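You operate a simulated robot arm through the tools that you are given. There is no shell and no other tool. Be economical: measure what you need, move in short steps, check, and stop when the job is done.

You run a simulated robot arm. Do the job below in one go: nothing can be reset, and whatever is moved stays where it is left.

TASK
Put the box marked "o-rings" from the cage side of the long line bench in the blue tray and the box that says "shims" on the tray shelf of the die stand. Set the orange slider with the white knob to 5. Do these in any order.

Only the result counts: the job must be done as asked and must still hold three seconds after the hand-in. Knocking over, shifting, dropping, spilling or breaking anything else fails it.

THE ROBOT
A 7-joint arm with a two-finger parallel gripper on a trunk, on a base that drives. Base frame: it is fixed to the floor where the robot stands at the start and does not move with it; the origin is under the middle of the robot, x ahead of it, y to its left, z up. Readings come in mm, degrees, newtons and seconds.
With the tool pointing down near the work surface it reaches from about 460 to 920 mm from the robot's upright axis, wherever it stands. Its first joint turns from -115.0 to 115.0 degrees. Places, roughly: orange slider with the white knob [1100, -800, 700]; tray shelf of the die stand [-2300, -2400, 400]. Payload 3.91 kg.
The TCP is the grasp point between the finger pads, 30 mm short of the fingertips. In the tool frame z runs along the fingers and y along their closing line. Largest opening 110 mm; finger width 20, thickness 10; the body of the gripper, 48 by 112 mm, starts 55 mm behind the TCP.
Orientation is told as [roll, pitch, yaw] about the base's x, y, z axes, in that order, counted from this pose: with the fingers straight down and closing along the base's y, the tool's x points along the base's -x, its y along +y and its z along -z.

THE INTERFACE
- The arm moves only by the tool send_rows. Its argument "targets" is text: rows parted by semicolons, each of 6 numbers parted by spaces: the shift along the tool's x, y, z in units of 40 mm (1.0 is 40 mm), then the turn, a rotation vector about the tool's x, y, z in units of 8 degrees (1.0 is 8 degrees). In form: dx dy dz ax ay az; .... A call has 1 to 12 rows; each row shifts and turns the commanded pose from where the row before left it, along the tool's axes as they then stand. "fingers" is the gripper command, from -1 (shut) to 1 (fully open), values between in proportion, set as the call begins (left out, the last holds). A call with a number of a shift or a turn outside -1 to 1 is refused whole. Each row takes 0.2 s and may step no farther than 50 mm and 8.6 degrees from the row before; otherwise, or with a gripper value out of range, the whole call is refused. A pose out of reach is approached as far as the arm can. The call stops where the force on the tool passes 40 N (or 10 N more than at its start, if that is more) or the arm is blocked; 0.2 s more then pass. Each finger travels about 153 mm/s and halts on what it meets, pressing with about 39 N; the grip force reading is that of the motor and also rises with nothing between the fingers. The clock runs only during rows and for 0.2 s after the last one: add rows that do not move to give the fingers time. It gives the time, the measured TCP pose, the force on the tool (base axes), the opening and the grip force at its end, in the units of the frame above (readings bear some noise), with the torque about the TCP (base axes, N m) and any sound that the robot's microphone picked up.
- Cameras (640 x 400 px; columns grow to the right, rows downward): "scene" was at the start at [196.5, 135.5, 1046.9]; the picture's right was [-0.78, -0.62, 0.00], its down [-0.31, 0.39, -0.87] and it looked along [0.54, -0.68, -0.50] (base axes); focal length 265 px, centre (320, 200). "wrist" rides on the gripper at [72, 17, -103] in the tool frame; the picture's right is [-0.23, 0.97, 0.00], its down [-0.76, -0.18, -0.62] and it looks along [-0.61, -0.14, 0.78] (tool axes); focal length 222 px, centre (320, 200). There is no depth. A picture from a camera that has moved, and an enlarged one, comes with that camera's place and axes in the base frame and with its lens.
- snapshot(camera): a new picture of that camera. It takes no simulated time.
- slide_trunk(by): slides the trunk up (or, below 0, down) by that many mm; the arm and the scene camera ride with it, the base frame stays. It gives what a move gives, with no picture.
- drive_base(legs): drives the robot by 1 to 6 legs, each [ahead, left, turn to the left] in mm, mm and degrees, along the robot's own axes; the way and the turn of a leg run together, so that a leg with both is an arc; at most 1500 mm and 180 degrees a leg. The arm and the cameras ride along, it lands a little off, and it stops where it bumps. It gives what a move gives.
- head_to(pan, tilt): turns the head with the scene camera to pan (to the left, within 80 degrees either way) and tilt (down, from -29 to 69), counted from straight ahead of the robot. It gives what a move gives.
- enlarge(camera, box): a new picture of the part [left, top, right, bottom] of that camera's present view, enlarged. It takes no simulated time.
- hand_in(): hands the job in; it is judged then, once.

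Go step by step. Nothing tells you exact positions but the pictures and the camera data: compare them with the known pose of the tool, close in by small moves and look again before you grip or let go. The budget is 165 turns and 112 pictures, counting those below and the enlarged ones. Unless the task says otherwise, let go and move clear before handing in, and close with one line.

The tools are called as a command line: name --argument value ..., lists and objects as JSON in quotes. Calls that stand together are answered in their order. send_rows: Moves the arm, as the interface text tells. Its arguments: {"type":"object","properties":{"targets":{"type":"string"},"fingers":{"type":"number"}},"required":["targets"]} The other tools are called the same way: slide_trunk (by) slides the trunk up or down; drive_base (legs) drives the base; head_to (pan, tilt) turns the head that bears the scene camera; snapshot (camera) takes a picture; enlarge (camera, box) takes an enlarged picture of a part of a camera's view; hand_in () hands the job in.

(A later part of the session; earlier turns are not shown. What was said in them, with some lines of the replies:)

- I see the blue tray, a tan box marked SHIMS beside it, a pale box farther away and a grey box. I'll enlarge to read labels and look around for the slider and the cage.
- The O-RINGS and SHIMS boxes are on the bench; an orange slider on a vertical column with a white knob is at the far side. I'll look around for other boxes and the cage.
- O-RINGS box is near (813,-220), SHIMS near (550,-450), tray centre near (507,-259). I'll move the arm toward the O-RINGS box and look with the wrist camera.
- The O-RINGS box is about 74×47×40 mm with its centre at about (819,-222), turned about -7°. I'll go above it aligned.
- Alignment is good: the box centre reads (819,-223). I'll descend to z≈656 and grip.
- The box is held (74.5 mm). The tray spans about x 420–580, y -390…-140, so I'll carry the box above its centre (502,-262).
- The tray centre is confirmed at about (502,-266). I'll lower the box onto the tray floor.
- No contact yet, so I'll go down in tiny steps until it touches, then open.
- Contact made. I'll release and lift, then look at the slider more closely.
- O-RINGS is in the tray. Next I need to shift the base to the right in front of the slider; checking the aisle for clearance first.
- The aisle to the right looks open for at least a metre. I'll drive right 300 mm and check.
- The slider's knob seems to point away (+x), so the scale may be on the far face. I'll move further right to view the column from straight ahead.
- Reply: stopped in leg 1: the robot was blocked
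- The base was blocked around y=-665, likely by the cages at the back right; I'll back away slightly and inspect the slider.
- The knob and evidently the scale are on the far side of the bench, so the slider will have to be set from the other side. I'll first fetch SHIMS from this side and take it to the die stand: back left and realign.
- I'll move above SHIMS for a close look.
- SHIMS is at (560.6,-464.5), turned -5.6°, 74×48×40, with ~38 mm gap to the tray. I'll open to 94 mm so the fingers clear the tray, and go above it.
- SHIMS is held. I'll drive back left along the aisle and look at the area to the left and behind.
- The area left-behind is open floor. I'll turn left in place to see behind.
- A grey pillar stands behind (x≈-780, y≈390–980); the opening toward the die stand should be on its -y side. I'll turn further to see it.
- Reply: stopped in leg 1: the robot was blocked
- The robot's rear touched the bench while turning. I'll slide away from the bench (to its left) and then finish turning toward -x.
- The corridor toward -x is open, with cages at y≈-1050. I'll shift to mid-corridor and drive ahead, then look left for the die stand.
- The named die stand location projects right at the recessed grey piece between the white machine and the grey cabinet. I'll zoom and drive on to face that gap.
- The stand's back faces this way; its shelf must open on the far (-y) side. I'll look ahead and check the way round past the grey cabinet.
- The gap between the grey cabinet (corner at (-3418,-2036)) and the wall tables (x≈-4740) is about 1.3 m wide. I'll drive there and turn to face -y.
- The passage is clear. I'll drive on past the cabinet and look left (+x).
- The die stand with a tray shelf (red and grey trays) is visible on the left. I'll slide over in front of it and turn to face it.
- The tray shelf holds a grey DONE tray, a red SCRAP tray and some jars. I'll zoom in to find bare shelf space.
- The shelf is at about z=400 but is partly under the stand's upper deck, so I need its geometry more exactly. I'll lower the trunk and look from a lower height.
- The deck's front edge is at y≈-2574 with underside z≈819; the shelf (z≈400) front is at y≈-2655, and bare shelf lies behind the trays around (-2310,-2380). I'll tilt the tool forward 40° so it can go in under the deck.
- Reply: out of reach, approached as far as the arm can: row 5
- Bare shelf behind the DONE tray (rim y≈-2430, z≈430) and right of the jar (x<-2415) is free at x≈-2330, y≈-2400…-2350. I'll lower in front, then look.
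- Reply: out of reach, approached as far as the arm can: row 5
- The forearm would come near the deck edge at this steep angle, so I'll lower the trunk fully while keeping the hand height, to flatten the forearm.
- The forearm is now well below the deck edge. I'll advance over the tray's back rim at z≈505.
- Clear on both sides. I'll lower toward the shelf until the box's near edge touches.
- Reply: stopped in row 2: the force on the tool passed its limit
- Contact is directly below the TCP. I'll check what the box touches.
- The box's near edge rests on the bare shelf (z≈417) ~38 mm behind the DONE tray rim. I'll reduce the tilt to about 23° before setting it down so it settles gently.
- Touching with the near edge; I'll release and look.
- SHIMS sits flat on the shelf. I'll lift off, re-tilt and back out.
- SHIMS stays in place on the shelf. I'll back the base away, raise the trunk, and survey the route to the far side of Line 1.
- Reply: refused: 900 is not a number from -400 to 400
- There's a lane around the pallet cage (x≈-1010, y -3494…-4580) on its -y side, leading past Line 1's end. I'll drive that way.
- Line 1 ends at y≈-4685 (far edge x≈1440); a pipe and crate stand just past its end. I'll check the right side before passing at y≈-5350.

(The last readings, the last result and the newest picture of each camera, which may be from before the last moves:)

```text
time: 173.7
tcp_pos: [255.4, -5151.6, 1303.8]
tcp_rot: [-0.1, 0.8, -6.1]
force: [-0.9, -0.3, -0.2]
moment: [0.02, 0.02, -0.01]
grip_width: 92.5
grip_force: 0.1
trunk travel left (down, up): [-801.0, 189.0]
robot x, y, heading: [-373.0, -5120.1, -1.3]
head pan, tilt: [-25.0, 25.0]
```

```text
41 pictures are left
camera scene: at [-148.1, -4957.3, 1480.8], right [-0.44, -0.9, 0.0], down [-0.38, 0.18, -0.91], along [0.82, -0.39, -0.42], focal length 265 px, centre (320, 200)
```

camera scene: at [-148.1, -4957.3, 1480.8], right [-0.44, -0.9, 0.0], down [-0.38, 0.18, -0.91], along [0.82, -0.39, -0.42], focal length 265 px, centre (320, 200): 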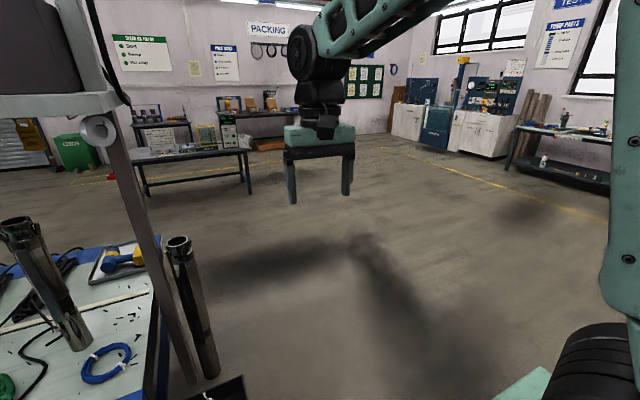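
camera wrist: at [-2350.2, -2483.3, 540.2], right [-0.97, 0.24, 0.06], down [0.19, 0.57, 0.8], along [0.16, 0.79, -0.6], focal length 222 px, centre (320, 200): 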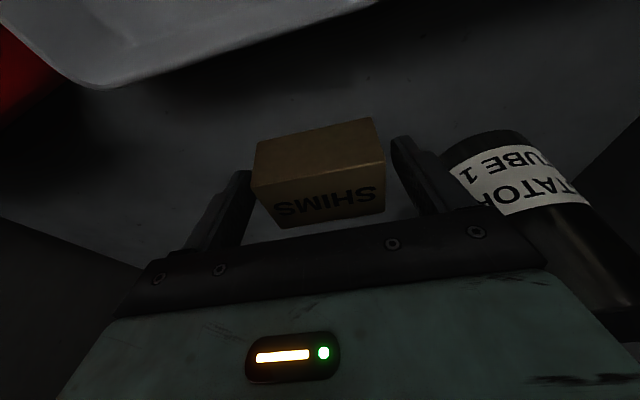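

The area to the right is wide open. Driving past the end of Line 1 and turning to face +y.

drive_base --legs '[[0, -250, 1.1], [1500, 0, 0], [900, 0, 0], [0, 0, 90]]'

head_to --pan 5 --tilt 22

snapshot --camera "scene"

```text
time: 191.0
tcp_pos: [2086.9, -4718.1, 1304.6]
tcp_rot: [-0.2, 0.8, 85.9]
force: [1.0, 0.4, -0.1]
moment: [0.0, 0.01, -0.04]
grip_width: 92.6
grip_force: 0.0
trunk travel left (down, up): [-801.0, 189.0]
robot x, y, heading: [2079.5, -5346.1, 91.1]
head pan, tilt: [-25.0, 25.0]
```

```text
time: 191.9
tcp_pos: [2087.6, -4718.3, 1305.3]
tcp_rot: [-0.1, 0.9, 85.9]
force: [-0.4, -0.3, -0.3]
moment: [0.03, 0.04, 0.02]
grip_width: 92.6
grip_force: 0.1
trunk travel left (down, up): [-801.0, 189.0]
robot x, y, heading: [2077.1, -5347.8, 91.2]
head pan, tilt: [5.0, 22.0]
```

```text
40 pictures are left
camera scene: at [1859.0, -5117.2, 1485.6], right [0.99, 0.11, 0.0], down [0.04, -0.37, -0.93], along [-0.1, 0.92, -0.37], focal length 265 px, centre (320, 200)
```

scene: 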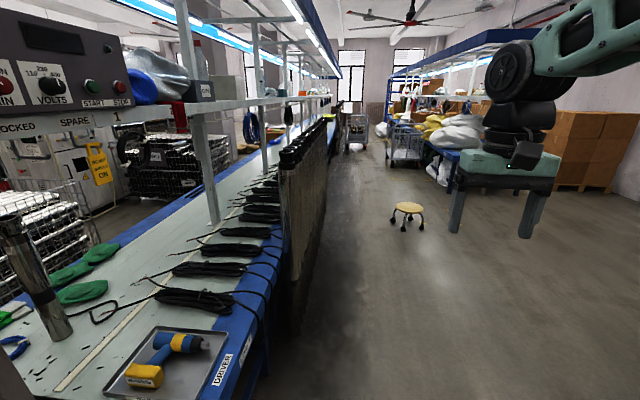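

The lane is open, with a stool at about (2574,-2127). I'll go around it on its right, then come to the slider from the far side.

drive_base --legs '[[1300, 0, -1.2], [1100, -1000, 0], [1500, 0, 0]]'

head_to --pan 40 --tilt 25

snapshot --camera "scene"

```text
time: 212.5
tcp_pos: [3148.9, -815.9, 1303.6]
tcp_rot: [-0.1, 0.7, 84.4]
force: [0.3, -0.4, 0.1]
moment: [0.0, 0.01, -0.02]
grip_width: 92.6
grip_force: 0.0
trunk travel left (down, up): [-801.0, 189.0]
robot x, y, heading: [3125.1, -1443.3, 89.6]
head pan, tilt: [5.0, 22.0]
```

```text
time: 213.6
tcp_pos: [3150.3, -816.5, 1304.1]
tcp_rot: [0.0, 0.8, 84.4]
force: [0.0, 0.6, 0.0]
moment: [0.03, 0.03, 0.0]
grip_width: 92.2
grip_force: 0.1
trunk travel left (down, up): [-801.0, 189.0]
robot x, y, heading: [3125.3, -1445.1, 89.7]
head pan, tilt: [40.0, 25.0]
```

```text
39 pictures are left
camera scene: at [2858.7, -1229.4, 1480.8], right [0.77, 0.64, 0.0], down [0.27, -0.33, -0.91], along [-0.58, 0.7, -0.42], focal length 265 px, centre (320, 200)
```

scene: 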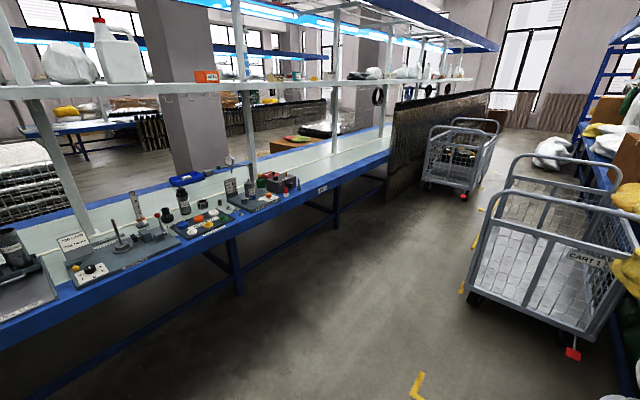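

enlarge --camera "scene" --box '[50, 165, 250, 290]'

drive_base --legs '[[560, 1040, 0], [0, 0, 90.4]]'

head_to --pan 0 --tilt 35

snapshot --camera "scene"

```text
3.20 times, centred on (150, 228) of scene
camera zoom: at [2858.7, -1229.4, 1480.8], right [0.77, 0.64, 0.0], down [0.27, -0.33, -0.91], along [-0.58, 0.7, -0.42], focal length 848 px, centre (864, 112)
```

zoom: 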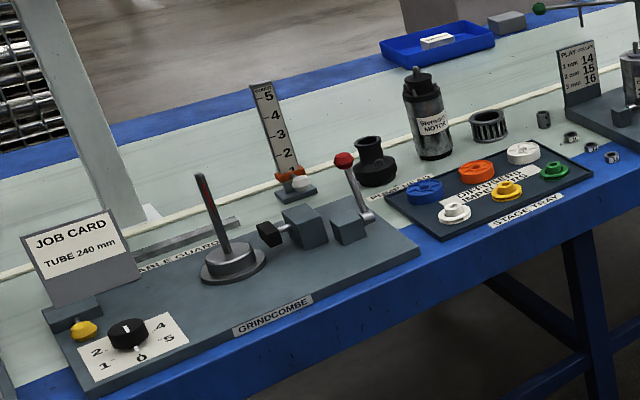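

```text
time: 223.4
tcp_pos: [1473.1, -802.7, 1304.2]
tcp_rot: [-0.1, 0.7, 172.5]
force: [-0.8, 0.2, 0.0]
moment: [0.01, -0.02, -0.01]
grip_width: 92.4
grip_force: 0.2
trunk travel left (down, up): [-801.0, 189.0]
robot x, y, heading: [2101.5, -851.0, 177.9]
head pan, tilt: [40.0, 25.0]
```

```text
time: 224.4
tcp_pos: [1472.4, -804.9, 1303.6]
tcp_rot: [-0.1, 0.8, 172.6]
force: [0.0, -0.3, 0.4]
moment: [-0.04, 0.02, -0.02]
grip_width: 92.4
grip_force: 0.0
trunk travel left (down, up): [-801.0, 189.0]
robot x, y, heading: [2105.7, -847.1, 177.7]
head pan, tilt: [0.0, 35.0]
```

```text
37 pictures are left
camera scene: at [1862.3, -1044.5, 1465.0], right [0.04, 1.0, 0.0], down [0.57, -0.02, -0.82], along [-0.82, 0.03, -0.57], focal length 265 px, centre (320, 200)
```

scene: 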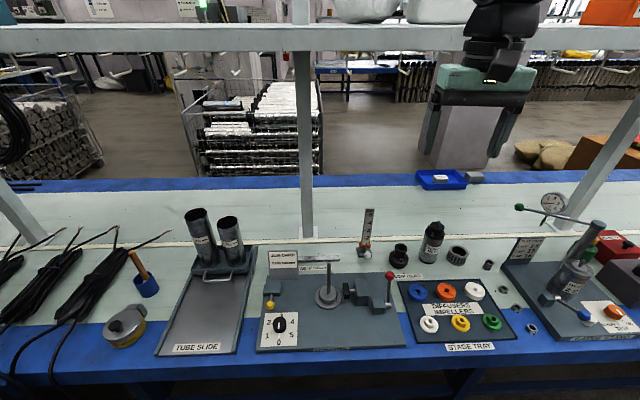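

I can now read the scale: numbers 1–5 going up, slider at about 1; it must be raised to 5. I'll lower the trunk and zoom in.

slide_trunk --by -400

head_to --pan -5 --tilt 22

enlarge --camera "scene" --box '[280, 120, 440, 240]'

snapshot --camera "wrist"

```text
time: 228.3
tcp_pos: [1473.9, -804.1, 904.1]
tcp_rot: [-0.1, 0.7, 172.6]
force: [-0.2, 0.9, -0.8]
moment: [0.0, -0.01, 0.0]
grip_width: 92.5
grip_force: 0.1
trunk travel left (down, up): [-401.0, 589.0]
robot x, y, heading: [2101.8, -846.9, 177.9]
head pan, tilt: [0.0, 35.0]
```

```text
time: 229.0
tcp_pos: [1474.5, -803.5, 903.9]
tcp_rot: [-0.1, 0.8, 172.7]
force: [-0.1, 1.4, 0.5]
moment: [-0.01, 0.02, 0.02]
grip_width: 92.3
grip_force: 0.0
trunk travel left (down, up): [-401.0, 589.0]
robot x, y, heading: [2105.7, -849.5, 177.7]
head pan, tilt: [-5.0, 22.0]
```

```text
3.33 times, centred on (360, 180) of scene
camera zoom: at [1858.2, -1036.2, 1085.5], right [0.12, 0.99, 0.0], down [0.37, -0.05, -0.93], along [-0.92, 0.12, -0.38], focal length 883 px, centre (187, 267)
```

zoom: 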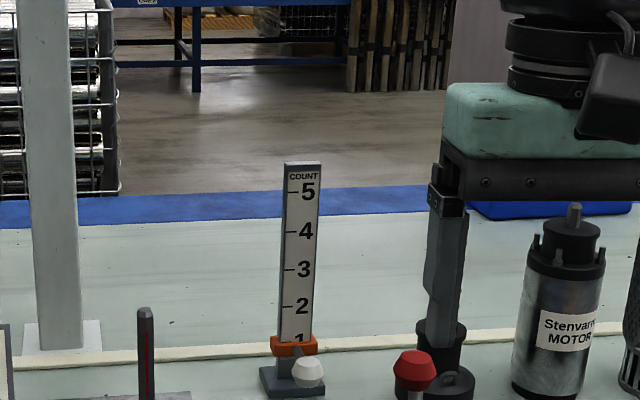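

```text
35 pictures are left
camera wrist: at [1540.9, -831.2, 1008.3], right [-0.35, -0.94, -0.01], down [-0.74, 0.27, 0.61], along [-0.57, 0.22, -0.79], focal length 222 px, centre (320, 200)
```

wrist: 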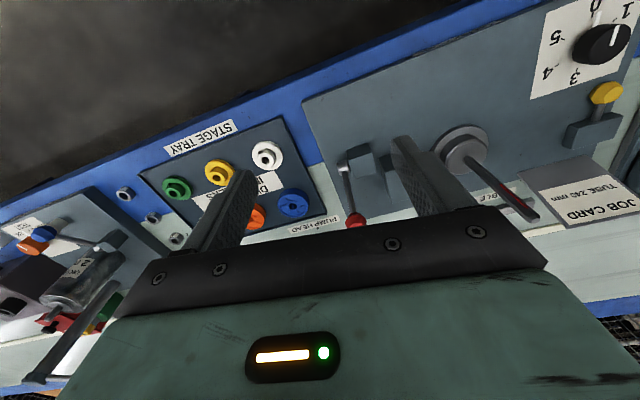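

The scale ticks are 40 mm apart (1 at z≈676, 5 at z≈836) and the collar is centred at 1, so it needs a ~160 mm lift. The knob is near (1135,-827,672). I'll drive closer and align the hand above it.

drive_base --legs '[[230, 0, 2]]'

send_rows --targets "0 0.2 0 0 0 -0.65;0 0.2 0 0 0 0;0 0.2 0 0 -1 0;0 0 0 0 -1 0;0 0 0 0 -0.5 0" --fingers 0.09

snapshot --camera "wrist"

enlarge --camera "scene" --box '[260, 120, 460, 270]'

```text
time: 230.8
tcp_pos: [1236.7, -824.8, 904.6]
tcp_rot: [-0.1, 0.8, 175.0]
force: [-0.3, -0.5, -0.1]
moment: [0.01, 0.01, 0.01]
grip_width: 92.4
grip_force: 0.0
trunk travel left (down, up): [-401.0, 589.0]
robot x, y, heading: [1864.6, -844.5, -180.0]
head pan, tilt: [-5.0, 22.0]
```

```text
time: 232.0
tcp_pos: [1236.4, -848.7, 903.5]
tcp_rot: [-0.1, -19.2, -179.7]
force: [0.6, 0.0, -0.4]
moment: [0.02, 0.0, 0.02]
grip_width: 60.1
grip_force: 0.1
trunk travel left (down, up): [-401.0, 589.0]
robot x, y, heading: [1869.1, -845.6, -179.5]
head pan, tilt: [-5.0, 22.0]
```

```text
34 pictures are left
camera wrist: at [1338.6, -866.8, 977.6], right [-0.21, -0.97, 0.07], down [-0.51, 0.18, 0.84], along [-0.83, 0.14, -0.54], focal length 222 px, centre (320, 200)
```

wrist: 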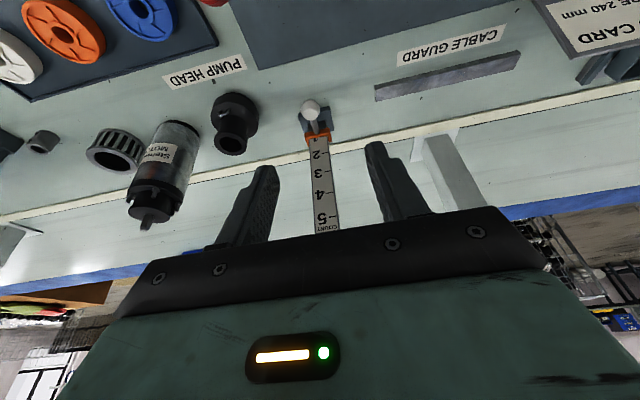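

```text
2.67 times, centred on (360, 195) of scene
camera zoom: at [1631.1, -1041.8, 1085.6], right [0.08, 1.0, 0.0], down [0.37, -0.03, -0.93], along [-0.92, 0.08, -0.37], focal length 706 px, centre (213, 213)
```

zoom: 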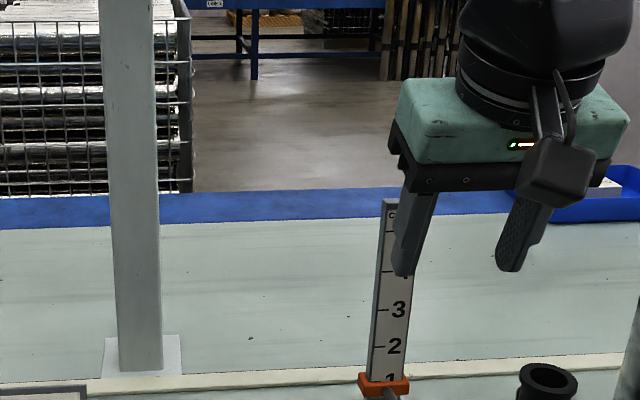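

The knob is at about (1128,-828,669). I'll move above it and descend partway, then check.

send_rows --targets "-0.85 -0.167 0.296 0 0 0;-0.85 -0.167 0.296 0 0 0;-0.85 -0.167 0.296 0 0 0;0.31 0 0.885 0 0 0;0.31 0 0.885 0 0 0;0.31 0 0.885 0 0 0;0.31 0 0.885 0 0 0"

snapshot --camera "wrist"

head_to --pan -5 --tilt 30

enlarge --camera "scene" --box '[280, 120, 520, 270]'

```text
time: 233.6
tcp_pos: [1128.7, -826.7, 751.4]
tcp_rot: [-0.1, -19.4, -180.0]
force: [0.2, 0.0, -1.0]
moment: [-0.06, 0.02, 0.01]
grip_width: 59.8
grip_force: 0.2
trunk travel left (down, up): [-401.0, 589.0]
robot x, y, heading: [1864.4, -847.1, -180.0]
head pan, tilt: [-5.0, 22.0]
```

```text
32 pictures are left
camera wrist: at [1231.2, -845.5, 824.8], right [-0.21, -0.97, 0.07], down [-0.51, 0.18, 0.84], along [-0.83, 0.14, -0.54], focal length 222 px, centre (320, 200)
```

wrist: 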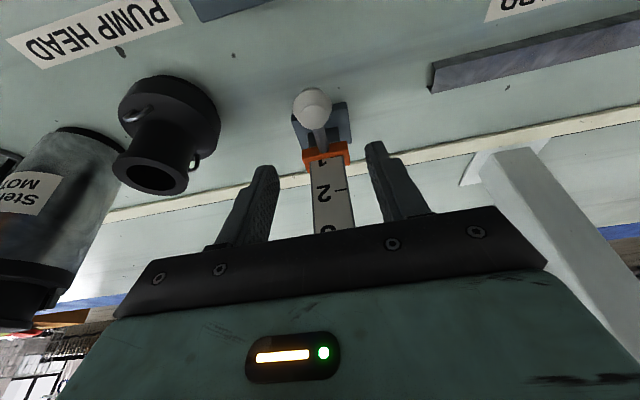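

```text
time: 234.3
tcp_pos: [1129.3, -828.6, 751.7]
tcp_rot: [0.0, -19.3, -179.9]
force: [1.0, 0.0, 0.1]
moment: [-0.01, 0.0, 0.02]
grip_width: 60.0
grip_force: 0.1
trunk travel left (down, up): [-401.0, 589.0]
robot x, y, heading: [1869.3, -848.0, -179.9]
head pan, tilt: [-5.0, 30.0]
```

```text
2.67 times, centred on (400, 195) of scene
camera zoom: at [1633.5, -1042.0, 1072.8], right [0.08, 1.0, 0.0], down [0.5, -0.04, -0.87], along [-0.86, 0.07, -0.5], focal length 706 px, centre (107, 213)
```

zoom: 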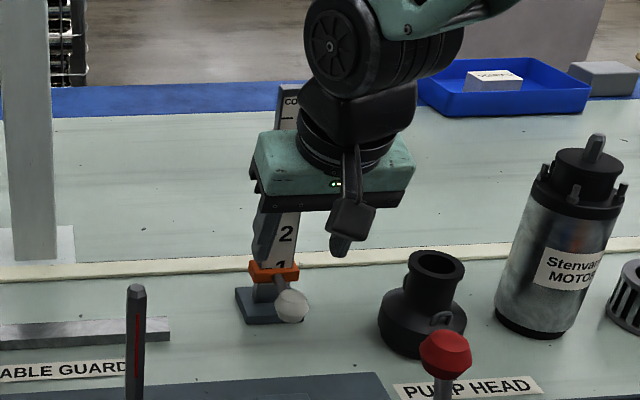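

The knob and TCP line up within a few mm. Descending to straddle the knob.

send_rows --targets "0.2 0 0.64 0 0 0;0.2 0 0.64 0 0 0;0.18 0 0.62 0 0 0"

snapshot --camera "wrist"

enlarge --camera "scene" --box '[300, 150, 460, 270]'

```text
time: 235.1
tcp_pos: [1125.5, -831.0, 673.7]
tcp_rot: [0.1, -19.2, -179.9]
force: [-0.2, 1.2, 0.1]
moment: [-0.01, 0.03, 0.02]
grip_width: 60.2
grip_force: 0.0
trunk travel left (down, up): [-401.0, 589.0]
robot x, y, heading: [1867.4, -845.1, -179.8]
head pan, tilt: [-5.0, 30.0]
```

```text
30 pictures are left
camera wrist: at [1227.2, -848.4, 747.3], right [-0.21, -0.97, 0.07], down [-0.51, 0.18, 0.84], along [-0.83, 0.14, -0.54], focal length 222 px, centre (320, 200)
```

wrist: 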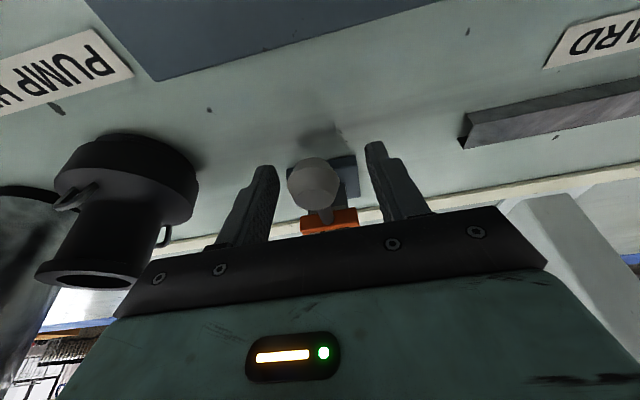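

```text
3.33 times, centred on (380, 210) of scene
camera zoom: at [1633.6, -1041.9, 1072.9], right [0.08, 1.0, 0.0], down [0.5, -0.04, -0.87], along [-0.86, 0.07, -0.5], focal length 883 px, centre (120, 167)
```

zoom: 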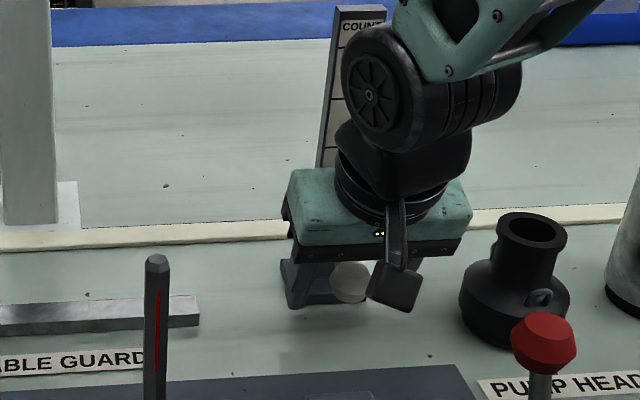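

The knob is practically at the grasp point. A 3 mm correction, then close.

send_rows --targets "0 -0.08 0 0 0 0;0 0 0 0 0 0"

send_rows --targets "0 0 0 0 0 0;0 0 0 0 0 0;0 0 0 0 0 0" --fingers -1

snapshot --camera "wrist"

```text
time: 235.7
tcp_pos: [1126.3, -828.4, 674.1]
tcp_rot: [0.0, -19.2, -179.9]
force: [-0.2, 0.2, 0.2]
moment: [0.0, 0.01, -0.02]
grip_width: 60.0
grip_force: 0.1
trunk travel left (down, up): [-401.0, 589.0]
robot x, y, heading: [1865.9, -847.7, -179.4]
head pan, tilt: [-5.0, 30.0]
```

```text
time: 236.5
tcp_pos: [1126.5, -827.7, 674.0]
tcp_rot: [-0.2, -19.2, -179.9]
force: [0.3, 4.7, 0.1]
moment: [0.05, -0.01, -0.01]
grip_width: 30.9
grip_force: 45.3
trunk travel left (down, up): [-401.0, 589.0]
robot x, y, heading: [1865.3, -844.7, -179.9]
head pan, tilt: [-5.0, 30.0]
```

```text
28 pictures are left
camera wrist: at [1227.2, -844.6, 747.9], right [-0.21, -0.97, 0.07], down [-0.51, 0.18, 0.84], along [-0.83, 0.14, -0.54], focal length 222 px, centre (320, 200)
```

wrist: 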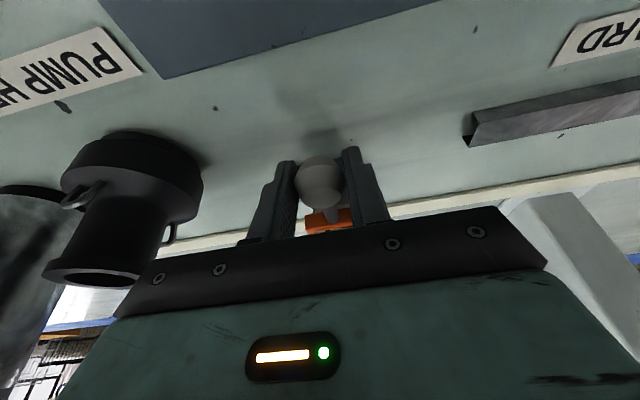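

The knob is gripped (31 mm). I'll lift slowly by 40 mm and check the forces.

send_rows --targets "-0.082 0 -0.236 0 0 0;-0.082 0 -0.236 0 0 0;-0.082 0 -0.236 0 0 0;-0.082 0 -0.236 0 0 0"

snapshot --camera "wrist"

```text
time: 237.5
tcp_pos: [1125.6, -826.6, 713.9]
tcp_rot: [-0.1, -19.1, -179.7]
force: [-4.4, 1.2, -2.0]
moment: [-0.02, 0.03, 0.0]
grip_width: 30.5
grip_force: 45.4
trunk travel left (down, up): [-401.0, 589.0]
robot x, y, heading: [1869.7, -844.0, -179.9]
head pan, tilt: [-5.0, 30.0]
```

```text
27 pictures are left
camera wrist: at [1227.3, -844.3, 788.2], right [-0.21, -0.97, 0.07], down [-0.51, 0.18, 0.84], along [-0.83, 0.14, -0.54], focal length 222 px, centre (320, 200)
```

wrist: 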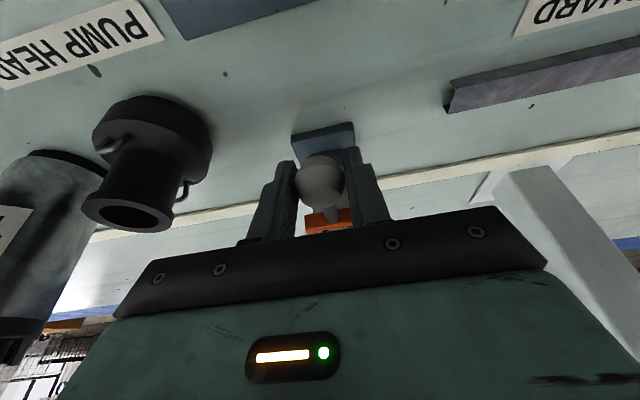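

The slider follows smoothly. Lifting another 110 mm.

send_rows --targets "-0.082 0 -0.236 0 0 0;-0.082 0 -0.236 0 0 0;-0.082 0 -0.236 0 0 0;-0.082 0 -0.236 0 0 0;-0.082 0 -0.236 0 0 0;-0.082 0 -0.236 0 0 0;-0.082 0 -0.236 0 0 0;-0.082 0 -0.236 0 0 0;-0.082 0 -0.236 0 0 0;-0.082 0 -0.236 0 0 0;-0.082 0 -0.236 0 0 0"

head_to --pan -5 --tilt 20

enlarge --camera "scene" --box '[310, 130, 430, 250]'

snapshot --camera "wrist"

```text
time: 239.9
tcp_pos: [1126.5, -826.9, 824.6]
tcp_rot: [0.0, -19.2, -179.9]
force: [-17.4, -11.3, -0.9]
moment: [-0.04, 0.28, 0.01]
grip_width: 30.7
grip_force: 45.5
trunk travel left (down, up): [-401.0, 589.0]
robot x, y, heading: [1865.7, -848.0, -180.1]
head pan, tilt: [-5.0, 30.0]
```

```text
time: 240.6
tcp_pos: [1126.2, -826.8, 823.8]
tcp_rot: [0.0, -19.3, -179.9]
force: [-20.0, -8.1, 0.7]
moment: [-0.05, 0.29, -0.02]
grip_width: 30.5
grip_force: 45.0
trunk travel left (down, up): [-401.0, 589.0]
robot x, y, heading: [1866.7, -850.1, -179.7]
head pan, tilt: [-5.0, 20.0]
```

```text
3.33 times, centred on (370, 190) of scene
camera zoom: at [1630.2, -1042.0, 1088.6], right [0.08, 1.0, 0.0], down [0.34, -0.03, -0.94], along [-0.94, 0.08, -0.34], focal length 883 px, centre (153, 233)
```

zoom: 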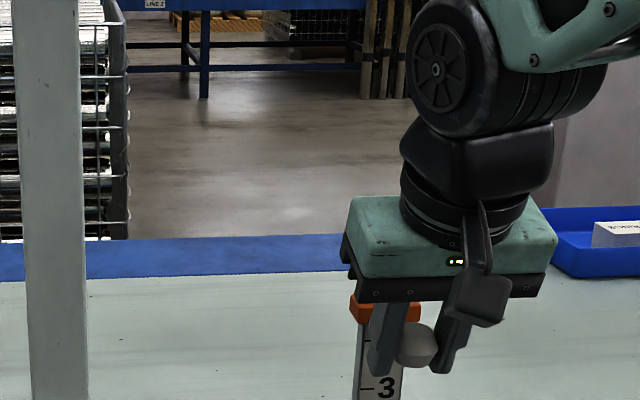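

```text
25 pictures are left
camera wrist: at [1227.5, -844.5, 897.4], right [-0.21, -0.97, 0.07], down [-0.51, 0.18, 0.84], along [-0.83, 0.14, -0.54], focal length 222 px, centre (320, 200)
```

wrist: 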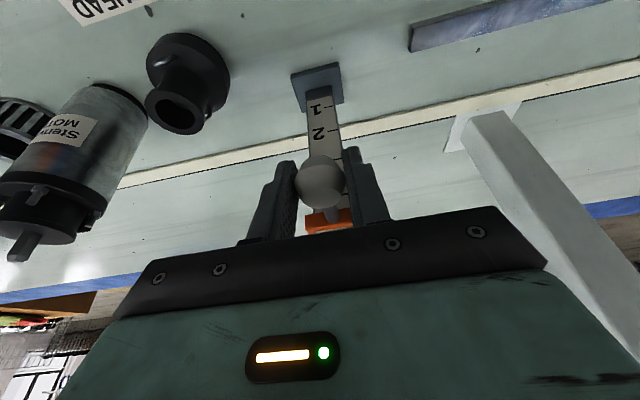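

Lateral force built up slightly, so I'll ease toward -x/-y a touch while lifting the final 10 mm.

send_rows --targets "-0.05 0.04 0 0 0 0;-0.082 0 -0.236 0 0 0;0 0 0 0 0 0"

enlarge --camera "scene" --box '[330, 190, 400, 250]'

```text
time: 241.4
tcp_pos: [1125.6, -827.7, 833.4]
tcp_rot: [-0.2, -18.7, -180.0]
force: [20.4, 6.5, -1.2]
moment: [0.11, -1.32, -0.06]
grip_width: 30.2
grip_force: 45.0
trunk travel left (down, up): [-401.0, 589.0]
robot x, y, heading: [1869.8, -847.9, -179.8]
head pan, tilt: [-5.0, 20.0]
```

```text
6.67 times, centred on (365, 220) of scene
camera zoom: at [1631.6, -1041.4, 1089.0], right [0.08, 1.0, 0.0], down [0.34, -0.03, -0.94], along [-0.94, 0.08, -0.34], focal length 1766 px, centre (20, 67)
```

zoom: 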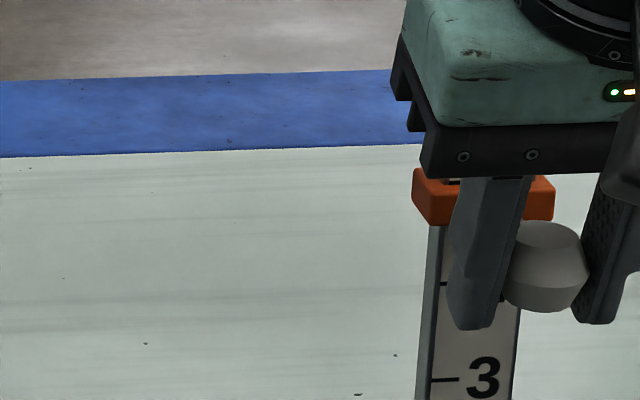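

Collar is essentially at tick 5. I'll relieve the side force by 1 mm, add 1 mm up, and then release to read the scale.

send_rows --targets "0.02 -0.015 -0.025 0 0 0;0 0 0 0 0 0;0 0 0 0 0 0"

send_rows --targets "0 0 0 0 0 0;0 0 0 0 0 0" --fingers 0.09

send_rows --targets "0.5 0 -0.2 0 0 0;0.9 0 -0.3 0 0 0;0.9 0 -0.3 0 0 0;0.9 0 -0.3 0 0 0"

snapshot --camera "wrist"

enlarge --camera "scene" --box '[320, 180, 420, 260]'

```text
time: 242.2
tcp_pos: [1126.4, -826.7, 834.0]
tcp_rot: [-0.1, -19.0, -179.9]
force: [26.7, 8.0, -5.8]
moment: [0.04, -0.01, -0.07]
grip_width: 30.7
grip_force: 44.9
trunk travel left (down, up): [-401.0, 589.0]
robot x, y, heading: [1868.2, -849.4, -179.7]
head pan, tilt: [-5.0, 20.0]
```

```text
time: 242.8
tcp_pos: [1122.2, -827.8, 835.4]
tcp_rot: [0.0, -19.3, -179.9]
force: [0.5, 0.7, -0.1]
moment: [0.04, 0.0, -0.03]
grip_width: 60.2
grip_force: 0.1
trunk travel left (down, up): [-401.0, 589.0]
robot x, y, heading: [1867.3, -842.7, -179.7]
head pan, tilt: [-5.0, 20.0]
```

```text
time: 243.8
tcp_pos: [1260.2, -828.5, 835.0]
tcp_rot: [0.0, -19.2, -179.9]
force: [-1.2, -0.3, -0.4]
moment: [-0.03, -0.01, -0.03]
grip_width: 59.6
grip_force: 0.0
trunk travel left (down, up): [-401.0, 589.0]
robot x, y, heading: [1870.5, -848.4, -179.8]
head pan, tilt: [-5.0, 20.0]
```

```text
23 pictures are left
camera wrist: at [1362.6, -846.6, 908.6], right [-0.21, -0.97, 0.07], down [-0.51, 0.18, 0.84], along [-0.83, 0.14, -0.54], focal length 222 px, centre (320, 200)
```

wrist: 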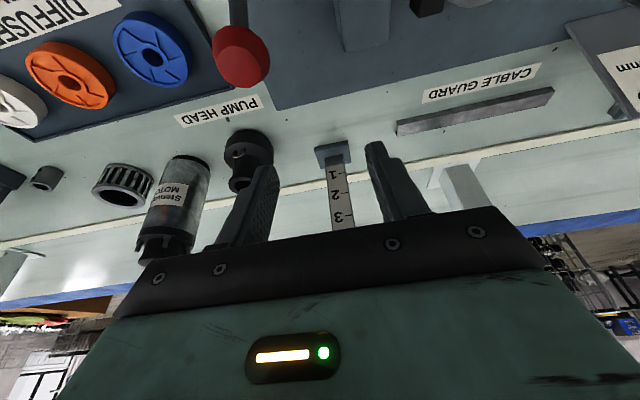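

```text
5.00 times, centred on (370, 220) of scene
camera zoom: at [1630.7, -1041.7, 1088.8], right [0.08, 1.0, 0.0], down [0.34, -0.03, -0.94], along [-0.94, 0.08, -0.34], focal length 1324 px, centre (70, 100)
```

zoom: 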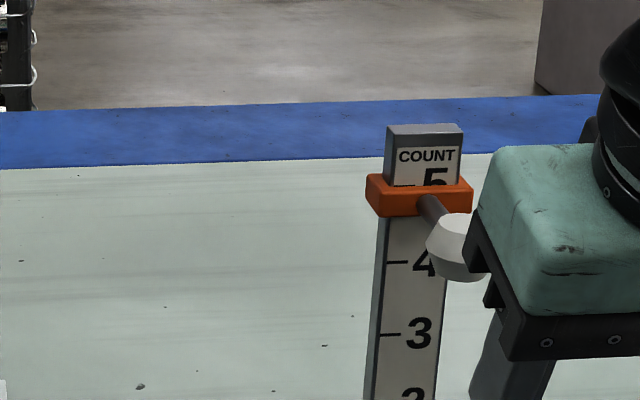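

The collar reads about 5. To check precisely without viewing-angle error, I'll bring the scene camera level with the collar (raise hand, lower trunk).

send_rows --targets "-0.3 -0.25 -0.853 0 0 0;-0.3 -0.25 -0.853 0 0 0;-0.3 -0.25 -0.853 0 0 0;-0.3 -0.25 -0.853 0 0 0;-0.3 -0.25 -0.853 0 0 0;-0.3 -0.25 -0.853 0 0 0;-0.3 -0.25 -0.853 0 0 0"

head_to --pan -10 --tilt 0

slide_trunk --by -270

snapshot --camera "scene"

```text
time: 245.4
tcp_pos: [1259.5, -757.6, 1088.1]
tcp_rot: [0.0, -19.1, -179.8]
force: [0.1, -0.9, 0.4]
moment: [0.01, -0.02, -0.03]
grip_width: 60.0
grip_force: 0.1
trunk travel left (down, up): [-401.0, 589.0]
robot x, y, heading: [1867.9, -847.7, -180.1]
head pan, tilt: [-5.0, 20.0]
```

```text
time: 246.2
tcp_pos: [1259.8, -759.7, 1089.1]
tcp_rot: [0.0, -19.3, -179.9]
force: [-0.6, 0.8, 0.3]
moment: [-0.01, -0.04, -0.01]
grip_width: 60.2
grip_force: 0.0
trunk travel left (down, up): [-401.0, 589.0]
robot x, y, heading: [1867.5, -845.0, -179.7]
head pan, tilt: [-10.0, 0.0]
```

```text
time: 249.0
tcp_pos: [1260.5, -758.3, 818.9]
tcp_rot: [-0.1, -19.1, -179.9]
force: [0.9, 0.0, -0.1]
moment: [-0.01, 0.0, 0.02]
grip_width: 59.7
grip_force: 0.0
trunk travel left (down, up): [-131.0, 859.0]
robot x, y, heading: [1867.7, -845.6, -179.9]
head pan, tilt: [-10.0, 0.0]
```

```text
21 pictures are left
camera scene: at [1635.0, -1034.2, 851.2], right [0.17, 0.99, 0.0], down [0.0, 0.0, -1.0], along [-0.99, 0.17, 0.0], focal length 265 px, centre (320, 200)
```

scene: 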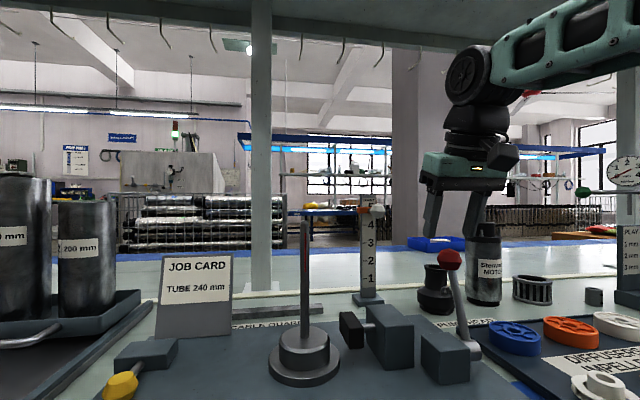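

enlarge --camera "scene" --box '[340, 180, 410, 290]'

enlarge --camera "scene" --box '[352, 185, 392, 225]'

```text
3.64 times, centred on (375, 235) of scene
camera zoom: at [1635.0, -1034.2, 851.2], right [0.17, 0.99, 0.0], down [0.0, 0.0, -1.0], along [-0.99, 0.17, 0.0], focal length 963 px, centre (120, 73)
```

zoom: 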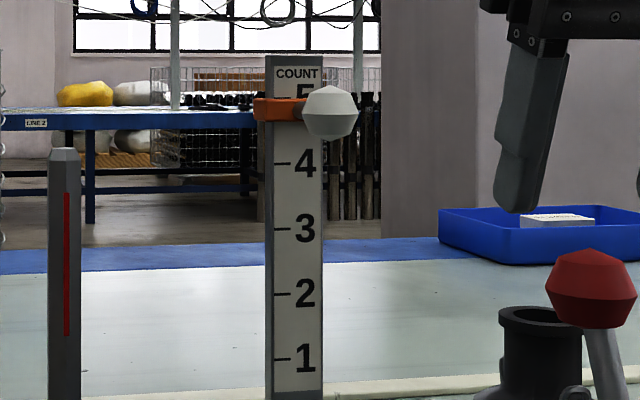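

```text
10.00 times, centred on (372, 205) of scene
camera zoom: at [1635.0, -1034.2, 851.2], right [0.17, 0.99, 0.0], down [0.0, 0.0, -1.0], along [-0.99, 0.17, 0.0], focal length 2648 px, centre (-200, 150)
```

zoom: 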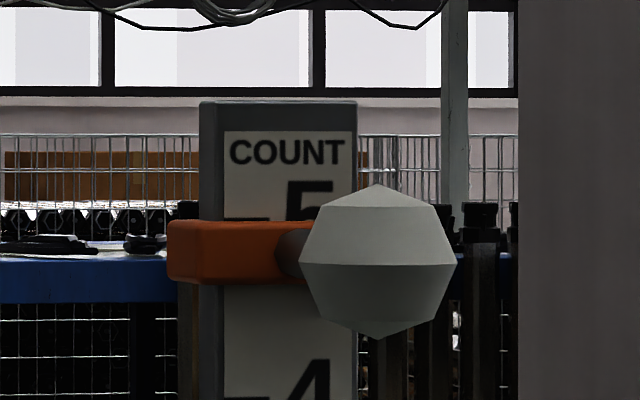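

With a level view: tick 5 is at z≈836 while the collar's centre is at ≈829, its top edge touching tick 5 — so by centre it's ~7 mm short. I'll regrip the knob and find out whether there is travel left above.

send_rows --targets "-0.1 0.86 -0.28 0 0 0;0 0.87 0 0 0 0;-0.8 0 0.28 0 0 0;-0.8 0 0.28 0 0 0;-0.8 0 0.28 0 0 0;-0.8 0 0.28 0 0 0"

snapshot --camera "wrist"

```text
time: 250.4
tcp_pos: [1124.6, -827.7, 832.7]
tcp_rot: [0.0, -19.2, -179.8]
force: [0.7, -0.3, 0.0]
moment: [0.0, 0.04, -0.01]
grip_width: 60.1
grip_force: 0.1
trunk travel left (down, up): [-131.0, 859.0]
robot x, y, heading: [1865.7, -844.2, -179.9]
head pan, tilt: [-10.0, 0.0]
```

```text
18 pictures are left
camera wrist: at [1226.1, -845.0, 906.1], right [-0.21, -0.97, 0.07], down [-0.51, 0.18, 0.84], along [-0.83, 0.14, -0.54], focal length 222 px, centre (320, 200)
```

wrist: 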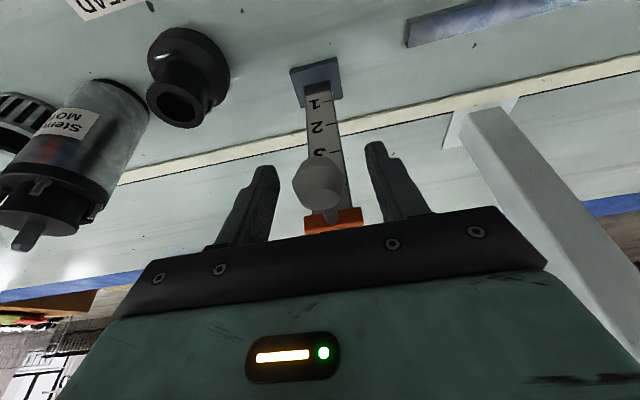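

Knob is between the fingers. Closing and raising in small steps.

send_rows --targets "0 0 0 0 0 0;0 0 0 0 0 0;0 0 0 0 0 0" --fingers -1

send_rows --targets "-0.025 0 -0.071 0 0 0;-0.025 0 -0.071 0 0 0;0 0 0 0 0 0"

enlarge --camera "scene" --box '[352, 180, 392, 220]'

```text
time: 251.2
tcp_pos: [1123.7, -827.5, 832.4]
tcp_rot: [-0.1, -19.2, -179.9]
force: [-2.0, 4.3, -1.3]
moment: [0.06, 0.04, -0.03]
grip_width: 31.1
grip_force: 44.8
trunk travel left (down, up): [-131.0, 859.0]
robot x, y, heading: [1867.8, -848.9, -179.8]
head pan, tilt: [-10.0, 0.0]
```

```text
time: 252.0
tcp_pos: [1123.3, -827.0, 833.8]
tcp_rot: [-0.2, -18.6, -179.8]
force: [13.9, 8.6, -33.5]
moment: [0.04, -0.26, -0.09]
grip_width: 30.7
grip_force: 44.8
trunk travel left (down, up): [-131.0, 859.0]
robot x, y, heading: [1866.7, -844.5, -180.1]
head pan, tilt: [-10.0, 0.0]
```

```text
10.00 times, centred on (372, 200) of scene
camera zoom: at [1634.6, -1033.9, 850.6], right [0.17, 0.99, 0.0], down [0.0, 0.0, -1.0], along [-0.99, 0.17, 0.0], focal length 2648 px, centre (-200, 200)
```

zoom: 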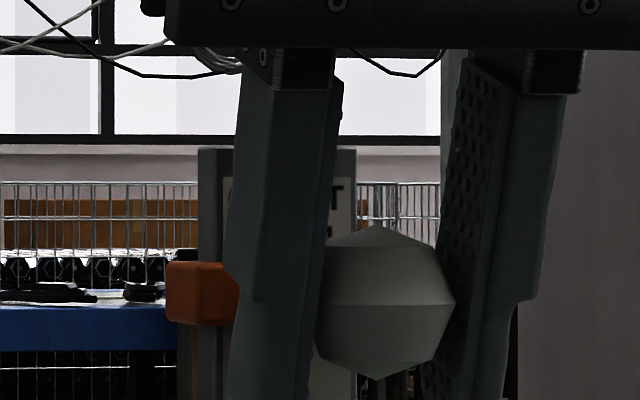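

It hits its upper stop here (−33 N), so the collar at the top of its travel is the "5" position. I'll relax the pull and release at the stop.

send_rows --targets "0.02 0 0.07 0 0 0;0 0 0 0 0 0"

send_rows --targets "0 0 0 0 0 0;0 0 0 0 0 0" --fingers 0.09

send_rows --targets "0.5 0 -0.17 0 0 0;0.9 0 -0.3 0 0 0;0.9 0 -0.3 0 0 0;0.9 0 -0.3 0 0 0;0 -0.9 -0.3 0 0 0;0 -0.9 -0.3 0 0 0"

enlarge --camera "scene" --box '[352, 185, 392, 225]'

enlarge --camera "scene" --box '[340, 180, 410, 290]'

```text
time: 252.6
tcp_pos: [1124.3, -826.2, 832.9]
tcp_rot: [-0.1, -18.9, -180.0]
force: [17.0, 14.2, -26.5]
moment: [0.05, -0.4, -0.03]
grip_width: 30.7
grip_force: 45.7
trunk travel left (down, up): [-131.0, 859.0]
robot x, y, heading: [1868.5, -844.6, -180.1]
head pan, tilt: [-10.0, 0.0]
```

```text
time: 253.2
tcp_pos: [1123.0, -829.2, 834.5]
tcp_rot: [0.0, -19.3, -179.8]
force: [0.2, -0.8, 0.2]
moment: [-0.01, -0.05, -0.02]
grip_width: 60.0
grip_force: 0.0
trunk travel left (down, up): [-131.0, 859.0]
robot x, y, heading: [1865.6, -844.7, -179.8]
head pan, tilt: [-10.0, 0.0]
```

```text
time: 254.6
tcp_pos: [1267.1, -755.9, 853.9]
tcp_rot: [-0.1, -19.2, -179.8]
force: [-0.2, 0.3, 0.2]
moment: [-0.01, 0.05, 0.01]
grip_width: 60.0
grip_force: 0.1
trunk travel left (down, up): [-131.0, 859.0]
robot x, y, heading: [1866.7, -848.7, -180.0]
head pan, tilt: [-10.0, 0.0]
```

```text
10.00 times, centred on (372, 205) of scene
camera zoom: at [1635.1, -1034.3, 851.1], right [0.17, 0.99, 0.0], down [0.0, 0.0, -1.0], along [-0.99, 0.17, 0.0], focal length 2648 px, centre (-200, 150)
```

zoom: 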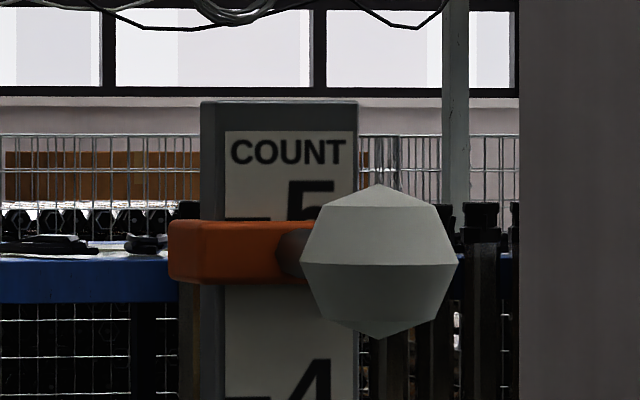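

```text
3.64 times, centred on (375, 235) of scene
camera zoom: at [1635.1, -1034.3, 851.1], right [0.17, 0.99, 0.0], down [0.0, 0.0, -1.0], along [-0.99, 0.17, 0.0], focal length 963 px, centre (120, 73)
```

zoom: 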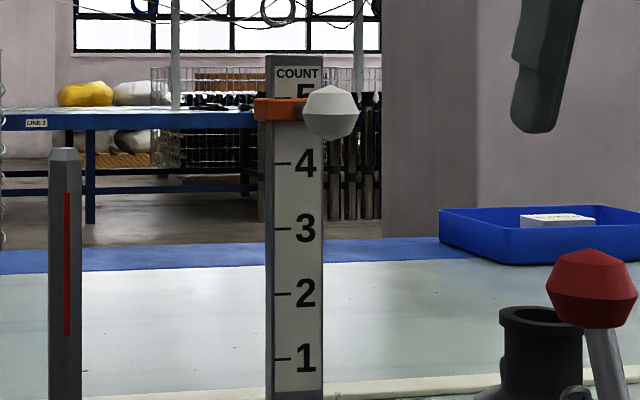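

The slider returned to exactly the same place, 160 mm above where it started at 1, with its top edge on tick 5 and at its stop. The O-RINGS box is in the blue tray, SHIMS is on the stand's shelf, and the arm is clear, so I'm handing in.

hand_in

```text
The job is handed in.
```

I handed the job in with the O-RINGS box in the blue tray, the SHIMS box on the bare tray shelf of the die stand, and the orange slider at 5. The slider is at its upper stop with the collar's top edge on the 5 mark; its centre sits about 7 mm below the mark. Early on the base was blocked once beside the cages and once against the bench, and I saw nothing moved.
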